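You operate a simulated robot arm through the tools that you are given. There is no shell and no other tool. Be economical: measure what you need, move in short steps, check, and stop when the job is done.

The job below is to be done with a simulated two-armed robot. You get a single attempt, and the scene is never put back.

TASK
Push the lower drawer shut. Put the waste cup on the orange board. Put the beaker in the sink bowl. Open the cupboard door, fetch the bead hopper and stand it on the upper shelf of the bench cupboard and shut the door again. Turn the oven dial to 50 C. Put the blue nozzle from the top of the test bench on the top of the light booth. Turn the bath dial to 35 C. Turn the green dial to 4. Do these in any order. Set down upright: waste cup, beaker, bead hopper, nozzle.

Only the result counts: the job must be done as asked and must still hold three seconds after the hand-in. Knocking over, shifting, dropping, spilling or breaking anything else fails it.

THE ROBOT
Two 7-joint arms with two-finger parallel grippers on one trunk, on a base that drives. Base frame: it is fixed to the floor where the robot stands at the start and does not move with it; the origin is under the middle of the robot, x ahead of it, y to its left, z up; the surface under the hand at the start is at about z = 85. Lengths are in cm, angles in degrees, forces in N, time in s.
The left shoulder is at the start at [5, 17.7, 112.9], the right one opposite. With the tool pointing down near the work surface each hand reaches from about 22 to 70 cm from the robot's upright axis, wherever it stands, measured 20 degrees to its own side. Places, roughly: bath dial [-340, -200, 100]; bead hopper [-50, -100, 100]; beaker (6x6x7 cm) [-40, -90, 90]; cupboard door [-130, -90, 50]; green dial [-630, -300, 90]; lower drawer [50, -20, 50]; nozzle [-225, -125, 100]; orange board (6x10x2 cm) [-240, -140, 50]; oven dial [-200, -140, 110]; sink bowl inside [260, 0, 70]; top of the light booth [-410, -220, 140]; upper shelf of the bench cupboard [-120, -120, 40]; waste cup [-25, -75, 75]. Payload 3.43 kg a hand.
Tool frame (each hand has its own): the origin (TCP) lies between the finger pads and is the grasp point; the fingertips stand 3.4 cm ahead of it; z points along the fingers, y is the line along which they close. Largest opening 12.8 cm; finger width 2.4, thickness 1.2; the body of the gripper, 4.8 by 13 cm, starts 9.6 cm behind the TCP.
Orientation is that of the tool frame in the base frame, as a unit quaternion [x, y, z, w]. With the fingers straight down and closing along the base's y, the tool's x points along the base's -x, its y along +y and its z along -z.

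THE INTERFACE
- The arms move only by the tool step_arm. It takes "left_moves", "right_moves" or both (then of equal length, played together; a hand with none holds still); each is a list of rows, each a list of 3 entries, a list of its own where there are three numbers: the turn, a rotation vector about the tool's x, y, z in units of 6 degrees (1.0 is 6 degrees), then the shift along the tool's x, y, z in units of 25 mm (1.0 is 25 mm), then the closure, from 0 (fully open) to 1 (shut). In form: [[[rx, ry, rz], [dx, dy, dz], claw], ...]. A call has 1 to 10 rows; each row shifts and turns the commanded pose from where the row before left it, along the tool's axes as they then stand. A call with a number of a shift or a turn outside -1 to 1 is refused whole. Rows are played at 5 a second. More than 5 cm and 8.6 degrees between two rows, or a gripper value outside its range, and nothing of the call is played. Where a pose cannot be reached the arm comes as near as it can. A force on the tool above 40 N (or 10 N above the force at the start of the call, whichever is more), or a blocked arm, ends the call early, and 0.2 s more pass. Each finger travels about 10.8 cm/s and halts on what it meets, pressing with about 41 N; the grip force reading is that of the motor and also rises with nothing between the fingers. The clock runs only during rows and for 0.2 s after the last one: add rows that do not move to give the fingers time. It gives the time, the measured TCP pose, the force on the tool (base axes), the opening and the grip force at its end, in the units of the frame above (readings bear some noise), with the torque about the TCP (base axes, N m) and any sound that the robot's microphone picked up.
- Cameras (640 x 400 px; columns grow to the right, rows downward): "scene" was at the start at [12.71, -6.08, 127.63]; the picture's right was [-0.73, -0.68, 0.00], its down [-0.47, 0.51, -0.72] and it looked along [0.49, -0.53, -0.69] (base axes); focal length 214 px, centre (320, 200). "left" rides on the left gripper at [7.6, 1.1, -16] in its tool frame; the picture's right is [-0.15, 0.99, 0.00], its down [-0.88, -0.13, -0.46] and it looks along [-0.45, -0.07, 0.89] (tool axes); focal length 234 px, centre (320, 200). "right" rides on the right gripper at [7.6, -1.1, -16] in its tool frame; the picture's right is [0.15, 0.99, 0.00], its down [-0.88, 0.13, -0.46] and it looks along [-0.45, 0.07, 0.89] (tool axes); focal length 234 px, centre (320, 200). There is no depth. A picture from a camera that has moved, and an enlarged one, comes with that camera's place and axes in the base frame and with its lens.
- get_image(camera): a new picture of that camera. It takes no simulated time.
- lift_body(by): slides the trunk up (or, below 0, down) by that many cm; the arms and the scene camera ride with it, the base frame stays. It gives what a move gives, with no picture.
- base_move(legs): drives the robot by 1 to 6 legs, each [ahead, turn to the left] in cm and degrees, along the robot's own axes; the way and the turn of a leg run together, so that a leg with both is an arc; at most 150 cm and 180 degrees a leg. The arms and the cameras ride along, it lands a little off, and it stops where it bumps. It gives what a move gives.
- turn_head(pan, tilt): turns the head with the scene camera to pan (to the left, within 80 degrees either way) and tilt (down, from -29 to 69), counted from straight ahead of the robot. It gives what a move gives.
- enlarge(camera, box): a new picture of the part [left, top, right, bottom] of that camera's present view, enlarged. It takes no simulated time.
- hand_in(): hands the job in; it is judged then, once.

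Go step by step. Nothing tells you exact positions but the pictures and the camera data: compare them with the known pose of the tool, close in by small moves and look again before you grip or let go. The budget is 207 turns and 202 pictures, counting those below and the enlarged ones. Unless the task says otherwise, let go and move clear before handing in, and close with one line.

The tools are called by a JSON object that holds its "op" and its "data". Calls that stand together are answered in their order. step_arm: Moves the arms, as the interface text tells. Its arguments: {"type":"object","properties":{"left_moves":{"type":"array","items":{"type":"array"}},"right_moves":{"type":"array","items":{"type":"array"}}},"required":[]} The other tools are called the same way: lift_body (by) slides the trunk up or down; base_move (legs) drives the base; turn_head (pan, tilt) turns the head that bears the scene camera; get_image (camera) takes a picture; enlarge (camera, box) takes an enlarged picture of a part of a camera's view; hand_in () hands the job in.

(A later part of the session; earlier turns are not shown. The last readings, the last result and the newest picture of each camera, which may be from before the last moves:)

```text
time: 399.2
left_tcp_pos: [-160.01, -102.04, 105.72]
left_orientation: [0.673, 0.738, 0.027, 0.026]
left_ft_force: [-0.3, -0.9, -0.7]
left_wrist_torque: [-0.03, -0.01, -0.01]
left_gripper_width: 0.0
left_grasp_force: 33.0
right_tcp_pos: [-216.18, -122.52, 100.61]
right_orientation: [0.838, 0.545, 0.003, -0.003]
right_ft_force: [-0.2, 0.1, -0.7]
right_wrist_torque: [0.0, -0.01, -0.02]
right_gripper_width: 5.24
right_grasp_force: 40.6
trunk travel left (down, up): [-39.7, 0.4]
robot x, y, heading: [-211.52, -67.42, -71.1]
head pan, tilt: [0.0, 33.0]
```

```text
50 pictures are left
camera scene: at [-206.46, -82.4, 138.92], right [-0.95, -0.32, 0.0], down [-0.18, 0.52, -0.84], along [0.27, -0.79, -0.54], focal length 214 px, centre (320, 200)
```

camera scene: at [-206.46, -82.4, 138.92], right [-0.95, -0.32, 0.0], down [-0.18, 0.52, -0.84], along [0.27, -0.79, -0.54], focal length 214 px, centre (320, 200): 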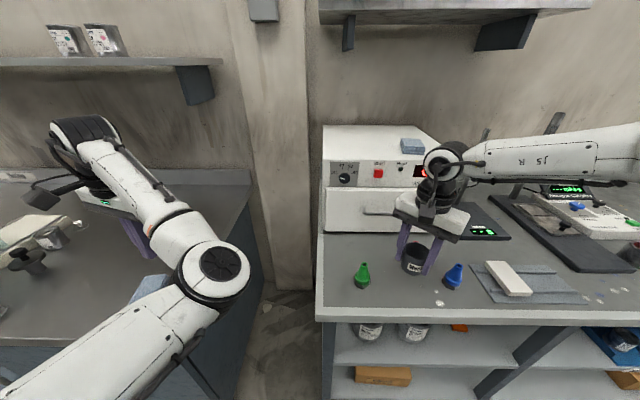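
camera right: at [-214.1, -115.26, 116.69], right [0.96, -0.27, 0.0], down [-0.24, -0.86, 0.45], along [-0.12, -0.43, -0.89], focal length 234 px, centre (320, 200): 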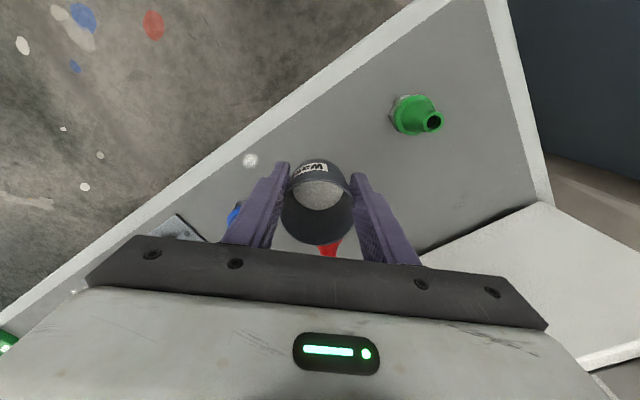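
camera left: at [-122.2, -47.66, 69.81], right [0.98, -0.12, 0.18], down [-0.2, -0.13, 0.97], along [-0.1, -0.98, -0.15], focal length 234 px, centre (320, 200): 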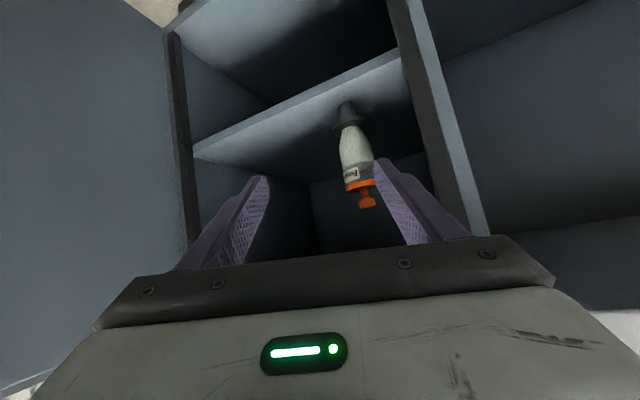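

The bench top here appears to be at z≈90. The spot under the hand is free, so I lower the cup here.

{"op": "lift_body", "data": {"by": -4}}

{"op": "lift_body", "data": {"by": -0.7}}

{"op": "lift_body", "data": {"by": -0.5}}

{"op": "lift_body", "data": {"by": -0.5}}

{"op": "enlarge", "data": {"camera": "scene", "box": [340, 200, 500, 320]}}

```text
time: 400.0
left_tcp_pos: [-160.08, -101.86, 101.62]
left_orientation: [0.674, 0.738, 0.027, 0.027]
left_ft_force: [-0.3, 0.6, -1.2]
left_wrist_torque: [0.01, -0.07, 0.01]
left_gripper_width: 0.0
left_grasp_force: 32.9
right_tcp_pos: [-216.03, -122.55, 96.8]
right_orientation: [0.838, 0.545, 0.002, -0.001]
right_ft_force: [-0.2, 0.1, 1.1]
right_wrist_torque: [-0.01, 0.01, 0.0]
right_gripper_width: 5.27
right_grasp_force: 41.1
trunk travel left (down, up): [-35.7, 4.4]
robot x, y, heading: [-211.93, -67.03, -71.2]
head pan, tilt: [0.0, 33.0]
```

```text
time: 400.6
left_tcp_pos: [-160.13, -102.02, 100.94]
left_orientation: [0.674, 0.738, 0.027, 0.027]
left_ft_force: [-0.6, 0.3, 0.0]
left_wrist_torque: [-0.01, -0.05, 0.02]
left_gripper_width: 0.02
left_grasp_force: 32.5
right_tcp_pos: [-216.17, -122.43, 96.09]
right_orientation: [0.838, 0.545, 0.002, -0.002]
right_ft_force: [0.3, -0.3, -0.5]
right_wrist_torque: [0.01, 0.01, 0.0]
right_gripper_width: 5.24
right_grasp_force: 41.2
trunk travel left (down, up): [-35.0, 5.1]
robot x, y, heading: [-211.6, -67.36, -70.8]
head pan, tilt: [0.0, 33.0]
```

```text
time: 401.1
left_tcp_pos: [-160.05, -101.97, 100.42]
left_orientation: [0.674, 0.738, 0.027, 0.027]
left_ft_force: [0.1, -0.1, 0.7]
left_wrist_torque: [-0.01, 0.01, -0.03]
left_gripper_width: 0.01
left_grasp_force: 33.3
right_tcp_pos: [-215.99, -122.44, 95.62]
right_orientation: [0.838, 0.545, 0.002, -0.001]
right_ft_force: [-0.3, -0.1, -1.2]
right_wrist_torque: [0.0, -0.02, 0.02]
right_gripper_width: 5.23
right_grasp_force: 41.3
trunk travel left (down, up): [-34.5, 5.6]
robot x, y, heading: [-211.78, -67.6, -71.0]
head pan, tilt: [0.0, 33.0]
```

```text
time: 401.7
left_tcp_pos: [-160.05, -101.89, 99.97]
left_orientation: [0.674, 0.738, 0.026, 0.026]
left_ft_force: [-0.5, 0.7, -0.2]
left_wrist_torque: [0.02, 0.0, 0.0]
left_gripper_width: 0.0
left_grasp_force: 33.1
right_tcp_pos: [-216.09, -122.62, 95.1]
right_orientation: [0.838, 0.545, 0.002, -0.001]
right_ft_force: [-0.2, -0.3, -0.9]
right_wrist_torque: [-0.01, -0.01, 0.03]
right_gripper_width: 5.25
right_grasp_force: 40.9
trunk travel left (down, up): [-34.0, 6.1]
robot x, y, heading: [-211.63, -67.26, -71.2]
head pan, tilt: [0.0, 33.0]
```

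```text
3.33 times, centred on (420, 260) of scene
camera zoom: at [-206.42, -82.38, 133.22], right [-0.95, -0.32, 0.0], down [-0.18, 0.52, -0.84], along [0.27, -0.79, -0.54], focal length 715 px, centre (-13, 0)
```

zoom: 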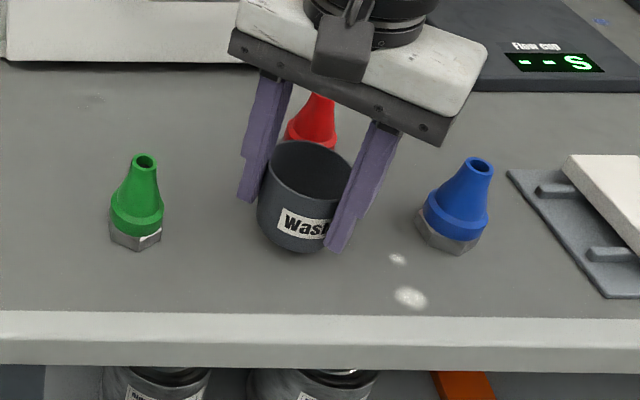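

Not touching yet; I continue down.

{"op": "lift_body", "data": {"by": -0.5}}

{"op": "lift_body", "data": {"by": -0.5}}

{"op": "lift_body", "data": {"by": -0.5}}

{"op": "lift_body", "data": {"by": -0.5}}

```text
time: 402.2
left_tcp_pos: [-160.01, -101.96, 99.34]
left_orientation: [0.674, 0.737, 0.027, 0.026]
left_ft_force: [0.7, -0.7, 0.5]
left_wrist_torque: [0.02, -0.01, -0.02]
left_gripper_width: 0.0
left_grasp_force: 33.3
right_tcp_pos: [-216.11, -122.57, 94.51]
right_orientation: [0.838, 0.545, 0.002, -0.001]
right_ft_force: [-0.4, -0.5, 0.5]
right_wrist_torque: [0.0, 0.0, 0.0]
right_gripper_width: 5.25
right_grasp_force: 41.2
trunk travel left (down, up): [-33.5, 6.6]
robot x, y, heading: [-211.32, -67.31, -71.0]
head pan, tilt: [0.0, 33.0]
```

```text
time: 402.8
left_tcp_pos: [-160.09, -101.91, 98.93]
left_orientation: [0.674, 0.738, 0.026, 0.027]
left_ft_force: [0.4, 0.4, 0.6]
left_wrist_torque: [0.0, 0.02, 0.04]
left_gripper_width: 0.0
left_grasp_force: 32.8
right_tcp_pos: [-216.06, -122.48, 94.0]
right_orientation: [0.838, 0.545, 0.002, -0.001]
right_ft_force: [0.1, -0.7, 0.3]
right_wrist_torque: [0.02, -0.03, -0.01]
right_gripper_width: 5.2
right_grasp_force: 41.1
trunk travel left (down, up): [-33.0, 7.1]
robot x, y, heading: [-211.71, -67.29, -71.2]
head pan, tilt: [0.0, 33.0]
```

```text
time: 403.3
left_tcp_pos: [-160.07, -101.96, 98.4]
left_orientation: [0.674, 0.738, 0.027, 0.026]
left_ft_force: [-0.1, 0.4, 0.2]
left_wrist_torque: [-0.01, -0.03, -0.01]
left_gripper_width: 0.0
left_grasp_force: 33.0
right_tcp_pos: [-216.1, -122.49, 93.66]
right_orientation: [0.838, 0.546, 0.001, -0.002]
right_ft_force: [-0.5, 0.3, -0.6]
right_wrist_torque: [-0.02, 0.03, -0.03]
right_gripper_width: 5.18
right_grasp_force: 41.4
trunk travel left (down, up): [-32.5, 7.6]
robot x, y, heading: [-211.69, -67.11, -71.2]
head pan, tilt: [0.0, 33.0]
```

```text
time: 403.8
left_tcp_pos: [-160.13, -101.85, 97.99]
left_orientation: [0.673, 0.739, 0.027, 0.027]
left_ft_force: [0.6, -0.3, -1.0]
left_wrist_torque: [0.0, 0.02, 0.02]
left_gripper_width: 0.0
left_grasp_force: 33.4
right_tcp_pos: [-216.03, -122.47, 93.19]
right_orientation: [0.838, 0.545, 0.003, -0.001]
right_ft_force: [-1.2, 1.2, 6.2]
right_wrist_torque: [0.02, 0.2, -0.02]
right_gripper_width: 5.2
right_grasp_force: 40.6
trunk travel left (down, up): [-32.0, 8.1]
robot x, y, heading: [-211.18, -67.43, -71.4]
head pan, tilt: [0.0, 33.0]
```

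Contact; the bench is at z≈88. I release the cup, rise, back off and reorient the hand to a 50° tilt facing the wall.

{"op": "step_arm", "data": {"right_moves": [[[0, 0, 0], [0, 0, -0.05], 0.57], [[0, 0, 0], [0, 0, 0], 0.5], [[0, 0, 0], [0, 0, 0], 0.42], [[0, 0, 0], [0, 0, 0], 0.335], [[0, 0, 0], [0, 0, 0], 0.335]]}}

{"op": "lift_body", "data": {"by": 8}}

{"op": "step_arm", "data": {"right_moves": [[[0, 0, 0], [0, 0, -1], 0.335], [[0, 0, -0.96], [0.73, -0.68, 0], 0.335], [[0, 0, -0.96], [0.8, -0.6, 0], 0.335], [[0, 0, -0.96], [0.86, -0.5, 0], 0.335], [[0, 0, -0.96], [0.9, -0.4, 0], 0.335], [[0, 0, -0.96], [0.95, -0.3, 0], 0.335], [[0, 0, -0.96], [0, 0, 0], 0.335], [[0, 0, -0.96], [0, 0, 0], 0.335]]}}

{"op": "step_arm", "data": {"right_moves": [[[0, -0.92, 0], [0, 0, 0], 0.3], [[0, -0.92, 0], [0, 0, 0], 0.3], [[0, -0.92, 0], [0, 0, 0], 0.3], [[0, -0.92, 0], [0, 0, 0], 0.3], [[0, -0.92, 0], [0, 0, 0], 0.3], [[0, -0.92, 0], [0, 0, 0], 0.3], [[0, -0.92, 0], [0, 0, 0], 0.3], [[0, -0.92, 0], [0, 0, 0], 0.3], [[0, -0.92, 0], [0, 0, 0], 0.3]]}}

{"op": "get_image", "data": {"camera": "right"}}

```text
time: 405.0
left_tcp_pos: [-160.03, -101.94, 97.92]
left_orientation: [0.674, 0.738, 0.026, 0.026]
left_ft_force: [-0.5, 0.3, 0.8]
left_wrist_torque: [-0.01, -0.01, 0.03]
left_gripper_width: 0.0
left_grasp_force: 32.9
right_tcp_pos: [-216.08, -122.64, 93.21]
right_orientation: [0.839, 0.544, 0.002, -0.001]
right_ft_force: [1.0, -0.1, -0.1]
right_wrist_torque: [-0.03, -0.01, 0.01]
right_gripper_width: 8.52
right_grasp_force: 0.0
trunk travel left (down, up): [-32.0, 8.1]
robot x, y, heading: [-211.5, -67.46, -71.0]
head pan, tilt: [0.0, 33.0]
```

```text
time: 406.2
left_tcp_pos: [-160.12, -101.99, 105.87]
left_orientation: [0.674, 0.738, 0.026, 0.027]
left_ft_force: [0.7, -0.7, -0.3]
left_wrist_torque: [0.0, 0.0, -0.01]
left_gripper_width: 0.0
left_grasp_force: 32.8
right_tcp_pos: [-216.05, -122.5, 101.18]
right_orientation: [0.839, 0.545, 0.002, -0.003]
right_ft_force: [-0.3, 0.1, 0.0]
right_wrist_torque: [-0.03, -0.01, -0.01]
right_gripper_width: 8.5
right_grasp_force: 0.1
trunk travel left (down, up): [-40.0, 0.1]
robot x, y, heading: [-211.8, -67.63, -71.1]
head pan, tilt: [0.0, 33.0]
```

```text
time: 408.0
left_tcp_pos: [-160.18, -101.93, 105.92]
left_orientation: [0.674, 0.738, 0.027, 0.026]
left_ft_force: [-0.4, -0.2, -0.2]
left_wrist_torque: [-0.01, 0.0, 0.0]
left_gripper_width: 0.01
left_grasp_force: 33.3
right_tcp_pos: [-220.03, -110.7, 103.82]
right_orientation: [0.598, 0.801, 0.003, -0.001]
right_ft_force: [-0.1, -0.1, 1.0]
right_wrist_torque: [-0.02, -0.04, -0.03]
right_gripper_width: 8.51
right_grasp_force: 0.1
trunk travel left (down, up): [-40.0, 0.1]
robot x, y, heading: [-211.31, -67.67, -71.2]
head pan, tilt: [0.0, 33.0]
```

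```text
time: 410.0
left_tcp_pos: [-160.03, -101.96, 105.94]
left_orientation: [0.674, 0.738, 0.026, 0.026]
left_ft_force: [1.2, -0.2, -1.1]
left_wrist_torque: [0.02, -0.03, -0.02]
left_gripper_width: 0.0
left_grasp_force: 33.0
right_tcp_pos: [-216.88, -116.65, 103.52]
right_orientation: [0.544, 0.727, -0.249, 0.337]
right_ft_force: [-0.2, 0.3, -0.3]
right_wrist_torque: [-0.02, -0.01, -0.02]
right_gripper_width: 8.96
right_grasp_force: 0.1
right hand out of reach, approached as far as the arm can: row 6, 7, 8, 9
trunk travel left (down, up): [-40.0, 0.1]
robot x, y, heading: [-211.75, -67.36, -71.1]
head pan, tilt: [0.0, 33.0]
```

```text
48 pictures are left
camera right: at [-222.75, -100.56, 107.95], right [0.92, 0.37, -0.11], down [0.18, -0.18, 0.97], along [0.34, -0.91, -0.24], focal length 234 px, centre (320, 200)
```

right: 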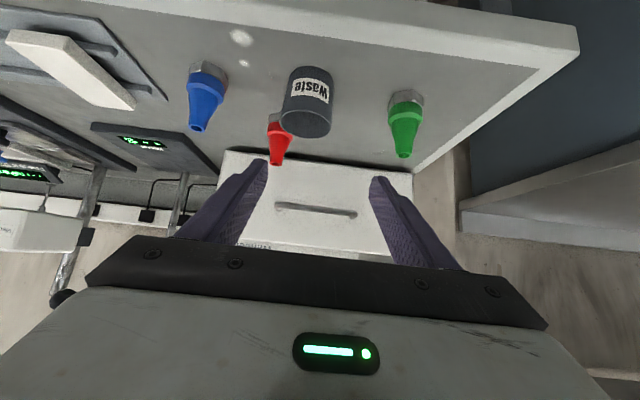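

The cup stands upright. I line up with it and slide the tilted fingers around it.

{"op": "step_arm", "data": {"right_moves": [[[0, 0, 0], [0.86, -0.19, 0.28], 0.3], [[0, 0, 0], [0.86, -0.19, 0.28], 0.3], [[0, 0, 0], [0, 0, 1], 0.3], [[0, 0, 0], [0, 0, 1], 0.3], [[0, 0, 0], [0, 0, 1], 0.3]]}}

{"op": "get_image", "data": {"camera": "right"}}

```text
time: 411.2
left_tcp_pos: [-160.01, -102.07, 106.0]
left_orientation: [0.674, 0.738, 0.026, 0.027]
left_ft_force: [0.1, -0.5, -1.1]
left_wrist_torque: [-0.01, 0.02, 0.0]
left_gripper_width: 0.0
left_grasp_force: 32.9
right_tcp_pos: [-216.29, -121.21, 94.03]
right_orientation: [0.544, 0.727, -0.249, 0.336]
right_ft_force: [0.6, -0.1, 0.6]
right_wrist_torque: [-0.01, 0.0, 0.03]
right_gripper_width: 8.96
right_grasp_force: 0.1
right hand out of reach, approached as far as the arm can: row 1, 2
trunk travel left (down, up): [-40.0, 0.1]
robot x, y, heading: [-211.76, -67.38, -71.2]
head pan, tilt: [0.0, 33.0]
```

```text
47 pictures are left
camera right: at [-222.12, -105.19, 98.58], right [0.92, 0.37, -0.11], down [0.19, -0.18, 0.97], along [0.34, -0.91, -0.24], focal length 234 px, centre (320, 200)
```

right: 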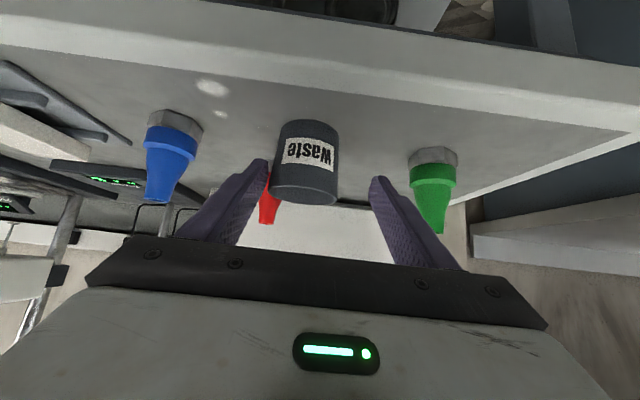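

{"op": "step_arm", "data": {"right_moves": [[[0, 0, 0], [0, -0.28, 0], 0.3], [[0, 0, 0], [0, 0, 0.65], 0.3], [[0, 0, 0], [0, 0, 0], 0.45], [[0, 0, 0], [0, 0, 0], 0.55], [[0, 0, 0], [0, 0, 0], 0.65], [[0, 0, 0], [0, 0, 0], 0.75], [[0, 0, 0], [0, 0, 0], 0.75]]}}

{"op": "get_image", "data": {"camera": "right"}}

```text
time: 412.8
left_tcp_pos: [-159.99, -102.03, 105.87]
left_orientation: [0.673, 0.739, 0.026, 0.026]
left_ft_force: [-0.1, 0.6, -0.4]
left_wrist_torque: [-0.01, -0.02, 0.01]
left_gripper_width: 0.0
left_grasp_force: 33.0
right_tcp_pos: [-216.58, -122.65, 93.05]
right_orientation: [0.545, 0.727, -0.249, 0.334]
right_ft_force: [-0.1, -0.1, 0.3]
right_wrist_torque: [-0.01, 0.0, -0.01]
right_gripper_width: 5.55
right_grasp_force: 41.3
trunk travel left (down, up): [-40.0, 0.1]
robot x, y, heading: [-211.6, -67.68, -71.3]
head pan, tilt: [0.0, 33.0]
```

```text
46 pictures are left
camera right: at [-222.38, -106.64, 97.74], right [0.92, 0.37, -0.11], down [0.19, -0.18, 0.96], along [0.34, -0.91, -0.24], focal length 234 px, centre (320, 200)
```

right: 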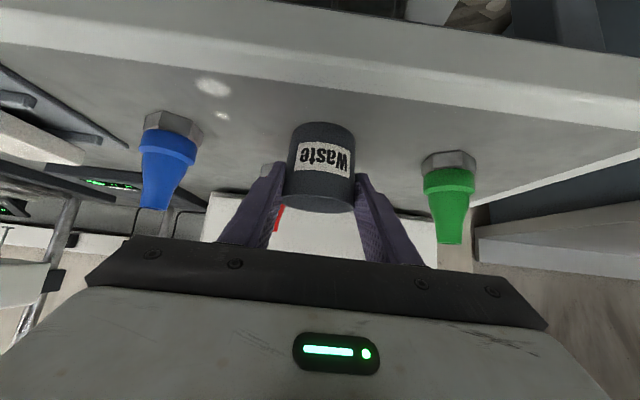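

The cup is regripped with a tilted hand. I lift it, back off, and move over to face the orange board.

{"op": "step_arm", "data": {"right_moves": [[[0, 0, 0], [-0.5, 0, -0.43], 0.75], [[0, 0, 0], [-0.76, 0, -0.65], 0.75], [[0, 0, 0], [-0.5, 0, -0.8], 0.75]]}}

{"op": "base_move", "data": {"legs": [[-36, 0], [0, -90.4], [33, 0], [0, 90]]}}

{"op": "lift_body", "data": {"by": -30}}

{"op": "turn_head", "data": {"pan": -10, "tilt": 25}}

{"op": "get_image", "data": {"camera": "scene"}}

```text
time: 413.6
left_tcp_pos: [-160.1, -101.97, 105.92]
left_orientation: [0.674, 0.738, 0.026, 0.027]
left_ft_force: [0.6, -0.2, -0.4]
left_wrist_torque: [0.02, -0.02, 0.01]
left_gripper_width: 0.0
left_grasp_force: 33.1
right_tcp_pos: [-216.88, -122.27, 99.62]
right_orientation: [0.545, 0.727, -0.249, 0.336]
right_ft_force: [-0.7, -0.7, 0.2]
right_wrist_torque: [0.0, 0.01, 0.0]
right_gripper_width: 5.56
right_grasp_force: 40.6
trunk travel left (down, up): [-40.0, 0.1]
robot x, y, heading: [-211.76, -66.99, -71.1]
head pan, tilt: [0.0, 33.0]
```

```text
time: 425.5
left_tcp_pos: [-204.45, -78.41, 105.87]
left_orientation: [0.684, 0.728, 0.026, 0.027]
left_ft_force: [0.3, 0.2, 0.0]
left_wrist_torque: [0.03, 0.03, 0.03]
left_gripper_width: 0.0
left_grasp_force: 33.8
right_tcp_pos: [-261.82, -97.2, 99.62]
right_orientation: [0.555, 0.719, -0.254, 0.332]
right_ft_force: [0.6, -0.7, -0.3]
right_wrist_torque: [0.01, 0.01, 0.03]
right_gripper_width: 5.53
right_grasp_force: 41.5
trunk travel left (down, up): [-40.0, 0.1]
robot x, y, heading: [-255.08, -42.14, -72.9]
head pan, tilt: [0.0, 33.0]
```

```text
time: 428.5
left_tcp_pos: [-204.45, -78.37, 75.91]
left_orientation: [0.684, 0.729, 0.026, 0.027]
left_ft_force: [0.0, -0.2, -0.2]
left_wrist_torque: [0.0, -0.03, 0.04]
left_gripper_width: 0.01
left_grasp_force: 33.5
right_tcp_pos: [-261.81, -97.16, 69.64]
right_orientation: [0.555, 0.72, -0.254, 0.332]
right_ft_force: [0.4, -0.2, -0.3]
right_wrist_torque: [0.02, 0.0, 0.0]
right_gripper_width: 5.48
right_grasp_force: 40.8
trunk travel left (down, up): [-10.0, 30.1]
robot x, y, heading: [-255.57, -41.98, -72.8]
head pan, tilt: [0.0, 33.0]
```

```text
time: 429.2
left_tcp_pos: [-204.52, -78.34, 75.93]
left_orientation: [0.683, 0.73, 0.026, 0.026]
left_ft_force: [-0.3, -0.5, 0.6]
left_wrist_torque: [-0.01, 0.02, 0.0]
left_gripper_width: 0.0
left_grasp_force: 32.9
right_tcp_pos: [-261.76, -97.3, 69.74]
right_orientation: [0.555, 0.72, -0.253, 0.332]
right_ft_force: [1.0, 0.2, 0.1]
right_wrist_torque: [-0.01, -0.03, -0.01]
right_gripper_width: 5.53
right_grasp_force: 40.9
trunk travel left (down, up): [-10.0, 30.1]
robot x, y, heading: [-255.36, -42.36, -72.8]
head pan, tilt: [-10.0, 25.0]
```

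```text
45 pictures are left
camera scene: at [-251.81, -58.28, 110.48], right [-0.99, -0.13, 0.0], down [-0.05, 0.42, -0.91], along [0.12, -0.9, -0.42], focal length 214 px, centre (320, 200)
```

scene: 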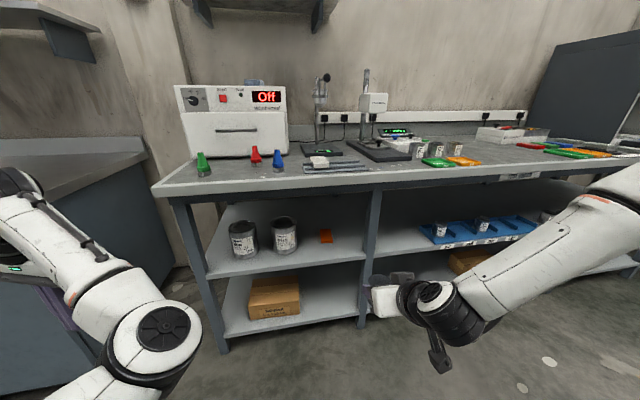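

The board is at about (-243.6,-140.5,53). I retract the left hand, lower the trunk, fine-shift, and drive in partway.

{"op": "step_arm", "data": {"left_moves": [[[0, 0, 0], [1, 0, 0], 1], [[0, 0, 0], [1, 0, 0], 1], [[0, 0, 0], [1, 0, 0], 1], [[0, 0, 0], [1, 0, 0], 1], [[0, 0, 0], [1, 0, 0], 1], [[0, 0, 0], [1, 0, 0], 1]], "right_moves": [[[0, 0, 0], [0, 0.48, 0], 0.75], [[0, 0, 0], [0, 0.48, 0], 0.75], [[0, 0, 0], [0, 0.48, 0], 0.75], [[0, 0, 0], [0, 0, 0], 0.75], [[0, 0, 0], [0, 0, 0], 0.75], [[0, 0, 0], [0, 0, 0], 0.75]]}}

{"op": "lift_body", "data": {"by": -8}}

{"op": "base_move", "data": {"legs": [[0, 1.2], [27, 0]]}}

{"op": "get_image", "data": {"camera": "right"}}

{"op": "get_image", "data": {"camera": "scene"}}

```text
time: 430.6
left_tcp_pos: [-204.46, -62.64, 75.87]
left_orientation: [0.677, 0.735, 0.032, 0.028]
left_ft_force: [1.3, 0.5, -0.2]
left_wrist_torque: [0.03, 0.0, 0.0]
left_gripper_width: 0.01
left_grasp_force: 33.0
left hand out of reach, approached as far as the arm can: row 3
right_tcp_pos: [-258.24, -96.39, 69.72]
right_orientation: [0.554, 0.72, -0.254, 0.332]
right_ft_force: [0.2, 0.6, -0.7]
right_wrist_torque: [-0.01, 0.01, 0.03]
right_gripper_width: 5.53
right_grasp_force: 40.6
trunk travel left (down, up): [-10.0, 30.1]
robot x, y, heading: [-255.04, -42.46, -72.9]
head pan, tilt: [-10.0, 25.0]
```

```text
time: 431.8
left_tcp_pos: [-204.38, -62.88, 68.01]
left_orientation: [0.676, 0.736, 0.029, 0.029]
left_ft_force: [-0.3, -0.8, -0.2]
left_wrist_torque: [-0.05, 0.0, 0.02]
left_gripper_width: 0.0
left_grasp_force: 33.1
right_tcp_pos: [-258.26, -96.45, 61.67]
right_orientation: [0.555, 0.719, -0.254, 0.332]
right_ft_force: [-0.9, 0.1, 0.5]
right_wrist_torque: [0.02, -0.01, 0.03]
right_gripper_width: 5.51
right_grasp_force: 41.0
trunk travel left (down, up): [-2.0, 38.1]
robot x, y, heading: [-255.19, -42.47, -72.6]
head pan, tilt: [-10.0, 25.0]
```

```text
time: 434.1
left_tcp_pos: [-195.51, -87.3, 68.02]
left_orientation: [0.669, 0.742, 0.03, 0.028]
left_ft_force: [0.2, 0.1, 0.5]
left_wrist_torque: [-0.03, -0.01, 0.0]
left_gripper_width: 0.0
left_grasp_force: 32.9
right_tcp_pos: [-248.78, -121.75, 61.71]
right_orientation: [0.547, 0.725, -0.251, 0.335]
right_ft_force: [-0.2, 0.6, -0.1]
right_wrist_torque: [0.01, -0.03, 0.0]
right_gripper_width: 5.51
right_grasp_force: 40.7
trunk travel left (down, up): [-2.0, 38.1]
robot x, y, heading: [-246.24, -67.59, -71.6]
head pan, tilt: [-10.0, 25.0]
```

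```text
44 pictures are left
camera right: at [-254.47, -105.66, 66.24], right [0.92, 0.37, -0.11], down [0.18, -0.18, 0.97], along [0.33, -0.91, -0.24], focal length 234 px, centre (320, 200)
```

right: 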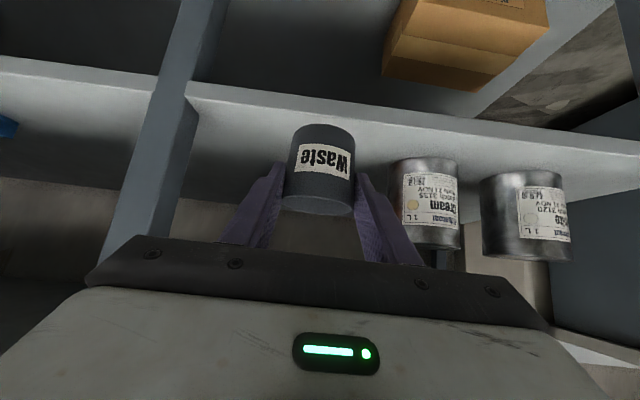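

```text
43 pictures are left
camera scene: at [-242.97, -83.62, 102.49], right [-0.99, -0.15, 0.0], down [-0.06, 0.42, -0.91], along [0.13, -0.9, -0.42], focal length 214 px, centre (320, 200)
```

scene: 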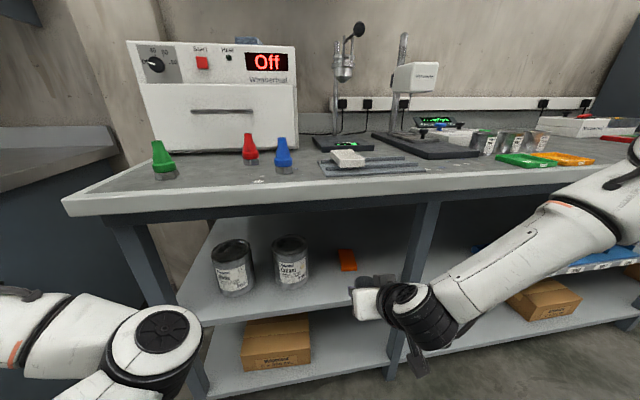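

The cup is 19 cm short of the board. To keep the left elbow clear of the bench, I extend the right arm 12.5 cm and leave only a short drive.

{"op": "step_arm", "data": {"right_moves": [[[0, 0, 0], [-0.65, -0.04, 0.76], 0.75], [[0, 0, 0], [-0.65, -0.04, 0.76], 0.75], [[0, 0, 0], [-0.65, -0.04, 0.76], 0.75], [[0, 0, 0], [-0.65, -0.04, 0.76], 0.75], [[0, 0, 0], [-0.65, -0.04, 0.76], 0.75]]}}

{"op": "get_image", "data": {"camera": "right"}}

```text
time: 435.3
left_tcp_pos: [-195.4, -87.08, 67.94]
left_orientation: [0.668, 0.743, 0.03, 0.029]
left_ft_force: [0.6, -0.4, 0.6]
left_wrist_torque: [-0.01, -0.03, -0.01]
left_gripper_width: 0.0
left_grasp_force: 33.1
right_tcp_pos: [-246.17, -133.77, 62.03]
right_orientation: [0.547, 0.726, -0.249, 0.335]
right_ft_force: [0.1, -0.6, -0.4]
right_wrist_torque: [0.03, 0.03, -0.03]
right_gripper_width: 5.52
right_grasp_force: 41.0
right hand out of reach, approached as far as the arm can: row 5
trunk travel left (down, up): [-2.0, 38.1]
robot x, y, heading: [-247.23, -67.54, -71.2]
head pan, tilt: [-10.0, 25.0]
```

```text
42 pictures are left
camera right: at [-252.0, -117.57, 66.58], right [0.92, 0.37, -0.11], down [0.18, -0.18, 0.97], along [0.34, -0.91, -0.24], focal length 234 px, centre (320, 200)
```

right: 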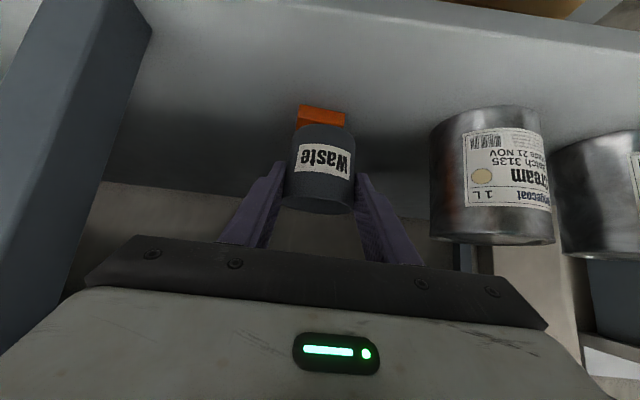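

The board's front edge shows just behind the cup; I need 8 cm more. I retract the left arm a bit further first, then drive in two steps.

{"op": "step_arm", "data": {"left_moves": [[[0, 0, 0], [0.8, 0.5, -0.3], 1], [[0, 0, 0], [0.8, 0.5, -0.3], 1], [[0, 0, 0], [0.8, 0.5, -0.3], 1], [[0, 0, 0], [0.8, 0.5, -0.3], 1]]}}

{"op": "base_move", "data": {"legs": [[4, 0]]}}

{"op": "base_move", "data": {"legs": [[3.8, 0]]}}

{"op": "get_image", "data": {"camera": "right"}}

{"op": "get_image", "data": {"camera": "scene"}}

```text
time: 436.3
left_tcp_pos: [-191.58, -78.67, 71.31]
left_orientation: [0.669, 0.742, 0.03, 0.028]
left_ft_force: [-0.8, -0.2, 0.1]
left_wrist_torque: [-0.01, -0.01, 0.0]
left_gripper_width: 0.0
left_grasp_force: 32.6
right_tcp_pos: [-246.03, -133.53, 62.06]
right_orientation: [0.547, 0.725, -0.25, 0.335]
right_ft_force: [-0.6, 0.5, -1.2]
right_wrist_torque: [0.0, 0.01, -0.01]
right_gripper_width: 5.49
right_grasp_force: 40.9
trunk travel left (down, up): [-2.0, 38.1]
robot x, y, heading: [-246.22, -67.94, -71.5]
head pan, tilt: [-10.0, 25.0]
```

```text
time: 437.1
left_tcp_pos: [-190.42, -82.51, 71.34]
left_orientation: [0.669, 0.742, 0.03, 0.028]
left_ft_force: [0.1, 0.4, -0.4]
left_wrist_torque: [-0.01, -0.03, -0.04]
left_gripper_width: 0.0
left_grasp_force: 33.1
right_tcp_pos: [-244.91, -137.27, 62.01]
right_orientation: [0.547, 0.725, -0.25, 0.335]
right_ft_force: [0.2, -0.9, 0.7]
right_wrist_torque: [0.0, 0.01, 0.0]
right_gripper_width: 5.52
right_grasp_force: 40.8
trunk travel left (down, up): [-2.0, 38.1]
robot x, y, heading: [-245.33, -71.34, -71.5]
head pan, tilt: [-10.0, 25.0]
```

```text
time: 438.0
left_tcp_pos: [-189.08, -86.04, 71.32]
left_orientation: [0.669, 0.742, 0.029, 0.029]
left_ft_force: [0.4, -0.8, -0.1]
left_wrist_torque: [-0.04, 0.01, 0.0]
left_gripper_width: 0.0
left_grasp_force: 33.0
right_tcp_pos: [-243.94, -140.91, 62.07]
right_orientation: [0.547, 0.726, -0.249, 0.335]
right_ft_force: [0.0, 0.7, -0.4]
right_wrist_torque: [-0.03, 0.01, 0.02]
right_gripper_width: 5.53
right_grasp_force: 40.7
trunk travel left (down, up): [-2.0, 38.1]
robot x, y, heading: [-244.17, -75.24, -71.6]
head pan, tilt: [-10.0, 25.0]
```

```text
41 pictures are left
camera right: at [-249.61, -124.84, 66.57], right [0.92, 0.37, -0.11], down [0.18, -0.18, 0.97], along [0.33, -0.91, -0.24], focal length 234 px, centre (320, 200)
```

right: 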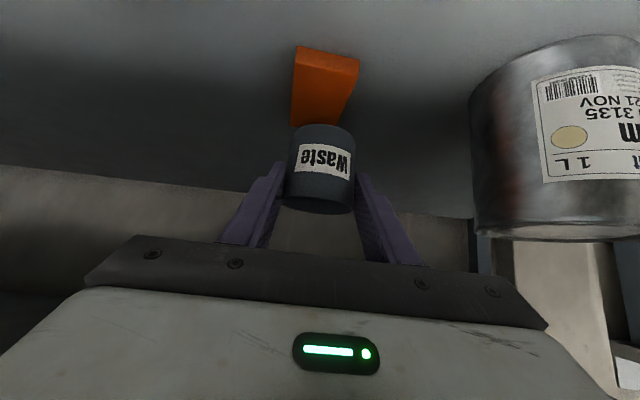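

```text
40 pictures are left
camera scene: at [-240.54, -90.94, 102.49], right [-0.99, -0.15, 0.0], down [-0.06, 0.42, -0.91], along [0.13, -0.9, -0.42], focal length 214 px, centre (320, 200)
```

scene: 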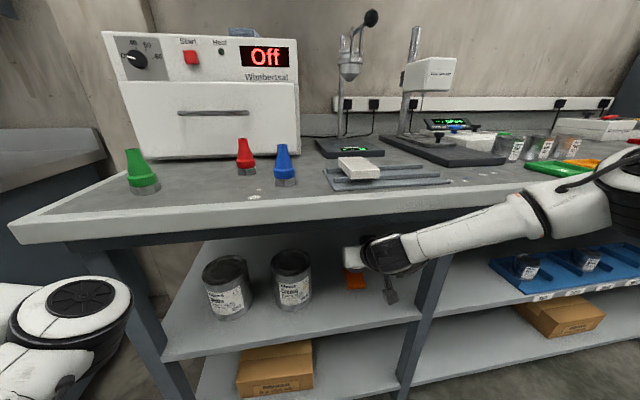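

The cup is centred over the board. I lower in small steps until contact.

{"op": "lift_body", "data": {"by": -1}}

{"op": "lift_body", "data": {"by": -0.5}}

{"op": "lift_body", "data": {"by": -0.5}}

{"op": "step_arm", "data": {"right_moves": [[[0, 0, 0], [0.152, 0, 0.13], 0.75]]}}

{"op": "get_image", "data": {"camera": "right"}}

```text
time: 438.6
left_tcp_pos: [-189.04, -85.96, 70.36]
left_orientation: [0.669, 0.742, 0.029, 0.027]
left_ft_force: [-0.6, -0.9, 0.8]
left_wrist_torque: [0.02, 0.01, -0.01]
left_gripper_width: 0.01
left_grasp_force: 32.9
right_tcp_pos: [-243.83, -140.99, 61.03]
right_orientation: [0.546, 0.726, -0.248, 0.335]
right_ft_force: [1.1, -0.2, -0.3]
right_wrist_torque: [0.0, 0.0, 0.0]
right_gripper_width: 5.53
right_grasp_force: 41.6
trunk travel left (down, up): [-1.0, 39.1]
robot x, y, heading: [-244.19, -75.13, -71.6]
head pan, tilt: [-10.0, 25.0]
```

```text
time: 439.1
left_tcp_pos: [-189.13, -85.99, 69.87]
left_orientation: [0.67, 0.742, 0.029, 0.028]
left_ft_force: [0.9, 0.4, 0.2]
left_wrist_torque: [0.02, 0.02, 0.01]
left_gripper_width: 0.0
left_grasp_force: 32.8
right_tcp_pos: [-243.77, -140.91, 60.51]
right_orientation: [0.547, 0.725, -0.25, 0.335]
right_ft_force: [-0.3, 0.7, -0.1]
right_wrist_torque: [0.02, 0.01, 0.02]
right_gripper_width: 5.54
right_grasp_force: 40.8
trunk travel left (down, up): [-0.5, 39.6]
robot x, y, heading: [-243.83, -75.36, -71.4]
head pan, tilt: [-10.0, 25.0]
```

```text
time: 439.7
left_tcp_pos: [-189.16, -86.06, 69.43]
left_orientation: [0.669, 0.742, 0.029, 0.029]
left_ft_force: [0.1, 0.1, 0.0]
left_wrist_torque: [0.0, -0.03, -0.01]
left_gripper_width: 0.0
left_grasp_force: 33.3
right_tcp_pos: [-243.82, -140.92, 60.1]
right_orientation: [0.547, 0.725, -0.25, 0.336]
right_ft_force: [0.4, 0.4, -0.9]
right_wrist_torque: [0.01, 0.0, -0.01]
right_gripper_width: 5.51
right_grasp_force: 40.4
trunk travel left (down, up): [0.0, 40.1]
robot x, y, heading: [-244.14, -74.86, -71.7]
head pan, tilt: [-10.0, 25.0]
```

```text
time: 440.1
left_tcp_pos: [-189.21, -86.1, 69.45]
left_orientation: [0.668, 0.743, 0.03, 0.028]
left_ft_force: [-0.5, 0.4, -0.3]
left_wrist_torque: [0.0, -0.02, 0.01]
left_gripper_width: 0.02
left_grasp_force: 32.6
right_tcp_pos: [-243.95, -140.78, 59.74]
right_orientation: [0.548, 0.726, -0.248, 0.335]
right_ft_force: [-0.4, -0.2, 0.4]
right_wrist_torque: [0.01, 0.01, 0.01]
right_gripper_width: 5.54
right_grasp_force: 41.0
right hand out of reach, approached as far as the arm can: row 1
trunk travel left (down, up): [0.0, 40.1]
robot x, y, heading: [-244.1, -75.28, -71.6]
head pan, tilt: [-10.0, 25.0]
```

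```text
39 pictures are left
camera right: at [-249.82, -124.76, 64.22], right [0.92, 0.37, -0.1], down [0.18, -0.18, 0.97], along [0.33, -0.91, -0.24], focal length 234 px, centre (320, 200)
```

right: 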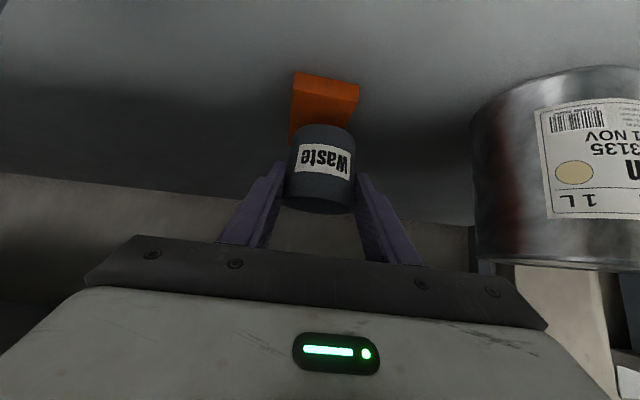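

Board top is at z≈53, still 1.5 cm below. The arm is at full stretch, so I trade 4 cm of arm extension for base advance and then lower.

{"op": "step_arm", "data": {"right_moves": [[[0, 0, 0], [0.65, 0, -0.76], 0.75], [[0, 0, 0], [0.4, 0, -0.47], 0.75]]}}

{"op": "base_move", "data": {"legs": [[4, 0]]}}

{"op": "step_arm", "data": {"right_moves": [[[0, 0, 0], [0.152, 0, 0.13], 0.75], [[0, 0, 0], [0.152, 0, 0.13], 0.75]]}}

```text
time: 440.7
left_tcp_pos: [-189.2, -86.16, 69.52]
left_orientation: [0.669, 0.742, 0.031, 0.028]
left_ft_force: [-0.2, 0.3, -0.6]
left_wrist_torque: [0.0, 0.01, 0.03]
left_gripper_width: 0.0
left_grasp_force: 33.1
right_tcp_pos: [-245.17, -136.86, 59.58]
right_orientation: [0.547, 0.726, -0.248, 0.334]
right_ft_force: [-1.0, -0.3, 0.5]
right_wrist_torque: [-0.02, 0.01, -0.01]
right_gripper_width: 5.53
right_grasp_force: 41.1
trunk travel left (down, up): [0.0, 40.1]
robot x, y, heading: [-244.15, -74.98, -71.6]
head pan, tilt: [-10.0, 25.0]
```

```text
time: 441.6
left_tcp_pos: [-188.0, -89.66, 69.37]
left_orientation: [0.668, 0.743, 0.03, 0.029]
left_ft_force: [-0.5, 0.7, 0.7]
left_wrist_torque: [-0.01, 0.03, 0.02]
left_gripper_width: 0.0
left_grasp_force: 32.7
right_tcp_pos: [-243.89, -140.8, 59.69]
right_orientation: [0.547, 0.725, -0.249, 0.335]
right_ft_force: [0.5, 0.3, -0.1]
right_wrist_torque: [0.02, -0.02, 0.0]
right_gripper_width: 5.48
right_grasp_force: 41.0
trunk travel left (down, up): [0.0, 40.1]
robot x, y, heading: [-243.09, -78.71, -71.7]
head pan, tilt: [-10.0, 25.0]
```

```text
time: 442.2
left_tcp_pos: [-187.87, -89.82, 69.36]
left_orientation: [0.669, 0.742, 0.031, 0.028]
left_ft_force: [-0.4, 0.3, -0.1]
left_wrist_torque: [0.02, -0.03, 0.03]
left_gripper_width: 0.01
left_grasp_force: 33.0
right_tcp_pos: [-243.9, -140.65, 58.6]
right_orientation: [0.547, 0.726, -0.249, 0.335]
right_ft_force: [-0.5, -0.4, -0.1]
right_wrist_torque: [0.0, 0.01, 0.0]
right_gripper_width: 5.51
right_grasp_force: 40.5
trunk travel left (down, up): [0.0, 40.1]
robot x, y, heading: [-242.7, -79.21, -71.7]
head pan, tilt: [-10.0, 25.0]
```

That worked. I keep creeping down.

{"op": "step_arm", "data": {"right_moves": [[[0, 0, 0], [0.09, 0, 0.08], 0.75]]}}

{"op": "step_arm", "data": {"right_moves": [[[0, 0, 0], [0.09, 0, 0.08], 0.75]]}}

{"op": "step_arm", "data": {"right_moves": [[[0, 0, 0], [0.09, 0, 0.08], 0.75]]}}

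{"op": "step_arm", "data": {"right_moves": [[[0, 0, 0], [0.09, 0, 0.08], 0.75]]}}

```text
time: 442.6
left_tcp_pos: [-187.96, -89.75, 69.41]
left_orientation: [0.669, 0.742, 0.03, 0.028]
left_ft_force: [-0.4, -0.6, -0.3]
left_wrist_torque: [0.01, 0.02, 0.02]
left_gripper_width: 0.02
left_grasp_force: 32.7
right_tcp_pos: [-243.83, -140.58, 58.38]
right_orientation: [0.547, 0.725, -0.249, 0.335]
right_ft_force: [0.0, 0.5, -0.4]
right_wrist_torque: [0.01, 0.01, -0.04]
right_gripper_width: 5.52
right_grasp_force: 41.3
trunk travel left (down, up): [0.0, 40.1]
robot x, y, heading: [-243.15, -79.27, -71.3]
head pan, tilt: [-10.0, 25.0]
```

```text
time: 443.0
left_tcp_pos: [-187.96, -89.5, 69.35]
left_orientation: [0.669, 0.742, 0.03, 0.028]
left_ft_force: [0.2, 0.2, -0.1]
left_wrist_torque: [0.01, -0.01, 0.03]
left_gripper_width: 0.0
left_grasp_force: 33.1
right_tcp_pos: [-243.89, -140.72, 58.12]
right_orientation: [0.547, 0.726, -0.249, 0.335]
right_ft_force: [0.3, 0.3, -0.5]
right_wrist_torque: [0.02, 0.03, -0.04]
right_gripper_width: 5.51
right_grasp_force: 41.2
trunk travel left (down, up): [0.0, 40.1]
robot x, y, heading: [-242.9, -78.58, -71.5]
head pan, tilt: [-10.0, 25.0]
```

```text
time: 443.4
left_tcp_pos: [-187.88, -89.61, 69.45]
left_orientation: [0.669, 0.742, 0.03, 0.028]
left_ft_force: [0.1, -0.1, -0.1]
left_wrist_torque: [-0.02, -0.01, -0.03]
left_gripper_width: 0.0
left_grasp_force: 32.7
right_tcp_pos: [-243.84, -140.75, 57.62]
right_orientation: [0.547, 0.726, -0.248, 0.335]
right_ft_force: [0.1, -0.8, 0.5]
right_wrist_torque: [-0.02, -0.02, 0.01]
right_gripper_width: 5.52
right_grasp_force: 41.4
trunk travel left (down, up): [0.0, 40.1]
robot x, y, heading: [-242.81, -79.01, -71.4]
head pan, tilt: [-10.0, 25.0]
```

```text
time: 443.8
left_tcp_pos: [-187.88, -89.67, 69.35]
left_orientation: [0.668, 0.743, 0.029, 0.029]
left_ft_force: [-0.2, -0.2, -0.3]
left_wrist_torque: [-0.03, -0.02, -0.01]
left_gripper_width: 0.01
left_grasp_force: 32.5
right_tcp_pos: [-243.74, -140.75, 57.49]
right_orientation: [0.547, 0.726, -0.248, 0.336]
right_ft_force: [0.0, -0.7, -1.1]
right_wrist_torque: [0.01, 0.02, 0.04]
right_gripper_width: 5.53
right_grasp_force: 40.6
trunk travel left (down, up): [0.0, 40.1]
robot x, y, heading: [-242.78, -78.95, -71.4]
head pan, tilt: [-10.0, 25.0]
```

{"op": "step_arm", "data": {"right_moves": [[[0, 0, 0], [0.09, 0, 0.08], 0.75]]}}

{"op": "step_arm", "data": {"right_moves": [[[0, 0, 0], [0.09, 0, 0.08], 0.75]]}}

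{"op": "step_arm", "data": {"right_moves": [[[0, 0, 0], [0.09, 0, 0.08], 0.75]]}}

{"op": "enlarge", "data": {"camera": "right", "box": [220, 20, 420, 240]}}

```text
time: 444.2
left_tcp_pos: [-187.88, -89.77, 69.41]
left_orientation: [0.669, 0.743, 0.029, 0.028]
left_ft_force: [-0.7, -0.6, 0.0]
left_wrist_torque: [0.02, 0.0, -0.03]
left_gripper_width: 0.01
left_grasp_force: 33.4
right_tcp_pos: [-243.84, -140.68, 57.23]
right_orientation: [0.546, 0.726, -0.248, 0.335]
right_ft_force: [-0.2, -0.9, -0.7]
right_wrist_torque: [0.02, 0.01, -0.01]
right_gripper_width: 5.54
right_grasp_force: 41.0
trunk travel left (down, up): [0.0, 40.1]
robot x, y, heading: [-243.17, -78.69, -71.4]
head pan, tilt: [-10.0, 25.0]
```

```text
time: 444.6
left_tcp_pos: [-187.82, -89.7, 69.31]
left_orientation: [0.669, 0.742, 0.029, 0.028]
left_ft_force: [-0.1, 0.8, 0.1]
left_wrist_torque: [-0.03, -0.01, 0.01]
left_gripper_width: 0.01
left_grasp_force: 33.1
right_tcp_pos: [-243.96, -140.72, 56.96]
right_orientation: [0.547, 0.726, -0.247, 0.335]
right_ft_force: [-0.2, 0.2, 1.1]
right_wrist_torque: [0.02, -0.02, 0.01]
right_gripper_width: 5.51
right_grasp_force: 40.9
trunk travel left (down, up): [0.0, 40.1]
robot x, y, heading: [-242.9, -78.67, -71.7]
head pan, tilt: [-10.0, 25.0]
```

```text
time: 445.0
left_tcp_pos: [-187.88, -89.65, 69.35]
left_orientation: [0.669, 0.742, 0.029, 0.029]
left_ft_force: [0.0, -0.4, 0.8]
left_wrist_torque: [0.0, 0.01, -0.06]
left_gripper_width: 0.01
left_grasp_force: 33.2
right_tcp_pos: [-244.1, -140.67, 56.92]
right_orientation: [0.547, 0.726, -0.249, 0.336]
right_ft_force: [1.0, -0.6, 3.0]
right_wrist_torque: [-0.07, 0.0, 0.05]
right_gripper_width: 5.52
right_grasp_force: 41.0
right hand out of reach, approached as far as the arm can: row 1
trunk travel left (down, up): [0.0, 40.1]
robot x, y, heading: [-242.75, -79.11, -71.5]
head pan, tilt: [-10.0, 25.0]
```

```text
1.82 times, centred on (320, 130) of right
camera zoom: at [-249.9, -124.66, 61.44], right [0.92, 0.37, -0.11], down [0.18, -0.18, 0.97], along [0.34, -0.91, -0.24], focal length 426 px, centre (320, 327)
```

zoom: 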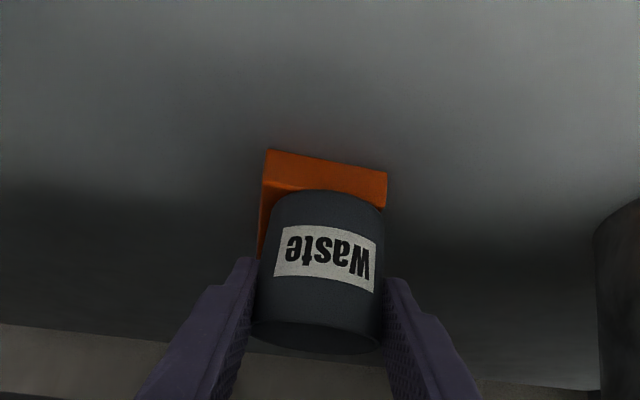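

First contact, but the cup is only about 2 cm behind the board's front edge. I raise it 1 cm, drive 3.2 cm deeper and lower again.

{"op": "step_arm", "data": {"right_moves": [[[0, 0, 0], [-0.3, 0, -0.26], 0.75]]}}

{"op": "base_move", "data": {"legs": [[3.3, 0]]}}

{"op": "enlarge", "data": {"camera": "right", "box": [220, 20, 420, 240]}}

```text
time: 445.4
left_tcp_pos: [-187.92, -89.66, 69.45]
left_orientation: [0.669, 0.742, 0.03, 0.028]
left_ft_force: [0.6, 0.1, 0.1]
left_wrist_torque: [0.02, 0.01, 0.02]
left_gripper_width: 0.01
left_grasp_force: 33.2
right_tcp_pos: [-244.23, -140.64, 57.83]
right_orientation: [0.547, 0.726, -0.248, 0.335]
right_ft_force: [0.0, -0.7, -0.1]
right_wrist_torque: [0.0, -0.02, 0.0]
right_gripper_width: 5.53
right_grasp_force: 40.6
trunk travel left (down, up): [0.0, 40.1]
robot x, y, heading: [-242.91, -78.73, -71.6]
head pan, tilt: [-10.0, 25.0]
```

```text
time: 446.2
left_tcp_pos: [-186.85, -92.76, 69.4]
left_orientation: [0.668, 0.743, 0.03, 0.028]
left_ft_force: [-0.4, 0.2, 1.1]
left_wrist_torque: [0.01, 0.01, -0.02]
left_gripper_width: 0.01
left_grasp_force: 33.5
right_tcp_pos: [-242.94, -143.83, 57.76]
right_orientation: [0.547, 0.725, -0.249, 0.336]
right_ft_force: [-0.7, 0.0, -0.7]
right_wrist_torque: [0.0, -0.01, 0.04]
right_gripper_width: 5.51
right_grasp_force: 41.5
trunk travel left (down, up): [0.0, 40.1]
robot x, y, heading: [-242.03, -81.86, -71.3]
head pan, tilt: [-10.0, 25.0]
```

```text
1.82 times, centred on (320, 130) of right
camera zoom: at [-248.88, -127.79, 62.38], right [0.92, 0.37, -0.11], down [0.18, -0.18, 0.97], along [0.33, -0.91, -0.24], focal length 426 px, centre (320, 327)
```

zoom: 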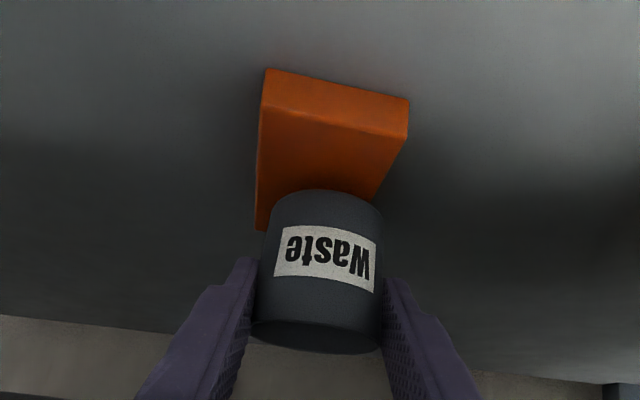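

The board is now well under the cup; it should shift about 0.9 cm right. I do that and lower to contact.

{"op": "step_arm", "data": {"right_moves": [[[0, 0, 0], [0, -0.36, 0], 0.75], [[0, 0, 0], [0.152, 0, 0.13], 0.75]]}}

{"op": "step_arm", "data": {"right_moves": [[[0, 0, 0], [0.12, 0, 0.1], 0.75]]}}

{"op": "step_arm", "data": {"right_moves": [[[0, 0, 0], [0.09, 0, 0.08], 0.75]]}}

{"op": "step_arm", "data": {"right_moves": [[[0, 0, 0], [0.09, 0, 0.08], 0.75]]}}

{"op": "enlarge", "data": {"camera": "right", "box": [220, 20, 420, 240]}}

```text
time: 446.8
left_tcp_pos: [-186.86, -92.87, 69.41]
left_orientation: [0.669, 0.742, 0.03, 0.028]
left_ft_force: [-0.2, -0.4, 0.5]
left_wrist_torque: [0.0, 0.02, 0.01]
left_gripper_width: 0.0
left_grasp_force: 33.0
right_tcp_pos: [-243.9, -143.93, 57.5]
right_orientation: [0.547, 0.725, -0.249, 0.335]
right_ft_force: [-0.3, 0.1, -0.8]
right_wrist_torque: [0.02, 0.0, -0.01]
right_gripper_width: 5.51
right_grasp_force: 40.5
trunk travel left (down, up): [0.0, 40.1]
robot x, y, heading: [-242.04, -81.88, -71.2]
head pan, tilt: [-10.0, 25.0]
```

```text
time: 447.2
left_tcp_pos: [-186.85, -92.79, 69.34]
left_orientation: [0.668, 0.743, 0.03, 0.028]
left_ft_force: [-0.3, 0.2, 0.5]
left_wrist_torque: [-0.01, 0.01, 0.01]
left_gripper_width: 0.0
left_grasp_force: 33.0
right_tcp_pos: [-243.85, -144.1, 57.04]
right_orientation: [0.547, 0.725, -0.25, 0.335]
right_ft_force: [0.5, -0.6, -1.5]
right_wrist_torque: [0.01, 0.0, 0.01]
right_gripper_width: 5.52
right_grasp_force: 41.2
trunk travel left (down, up): [0.0, 40.1]
robot x, y, heading: [-242.17, -82.06, -71.3]
head pan, tilt: [-10.0, 25.0]
```

```text
time: 447.6
left_tcp_pos: [-186.81, -92.73, 69.47]
left_orientation: [0.669, 0.742, 0.03, 0.027]
left_ft_force: [-0.8, 1.4, 0.7]
left_wrist_torque: [0.0, 0.02, 0.0]
left_gripper_width: 0.0
left_grasp_force: 33.7
right_tcp_pos: [-243.85, -144.05, 56.96]
right_orientation: [0.545, 0.725, -0.251, 0.338]
right_ft_force: [-0.7, 2.3, 9.7]
right_wrist_torque: [-0.05, 0.29, -0.09]
right_gripper_width: 5.55
right_grasp_force: 41.2
trunk travel left (down, up): [0.0, 40.1]
robot x, y, heading: [-241.96, -81.81, -71.3]
head pan, tilt: [-10.0, 25.0]
```

```text
time: 448.0
left_tcp_pos: [-186.83, -92.77, 69.48]
left_orientation: [0.668, 0.743, 0.029, 0.028]
left_ft_force: [1.0, 0.0, -0.1]
left_wrist_torque: [0.03, -0.01, 0.0]
left_gripper_width: 0.0
left_grasp_force: 33.0
right_tcp_pos: [-243.82, -144.17, 56.77]
right_orientation: [0.546, 0.724, -0.252, 0.339]
right_ft_force: [-2.7, 5.3, 22.4]
right_wrist_torque: [0.18, 0.39, -0.08]
right_gripper_width: 5.55
right_grasp_force: 41.0
trunk travel left (down, up): [0.0, 40.1]
robot x, y, heading: [-242.19, -81.64, -71.7]
head pan, tilt: [-10.0, 25.0]
```

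```text
1.82 times, centred on (320, 130) of right
camera zoom: at [-249.6, -128.09, 61.17], right [0.92, 0.37, -0.11], down [0.18, -0.17, 0.97], along [0.34, -0.91, -0.23], focal length 426 px, centre (320, 327)
```

zoom: 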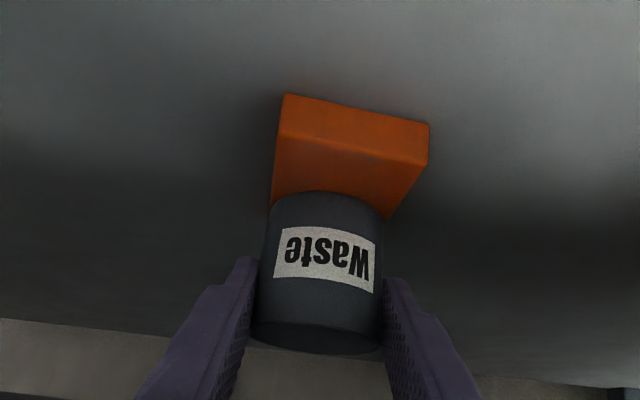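

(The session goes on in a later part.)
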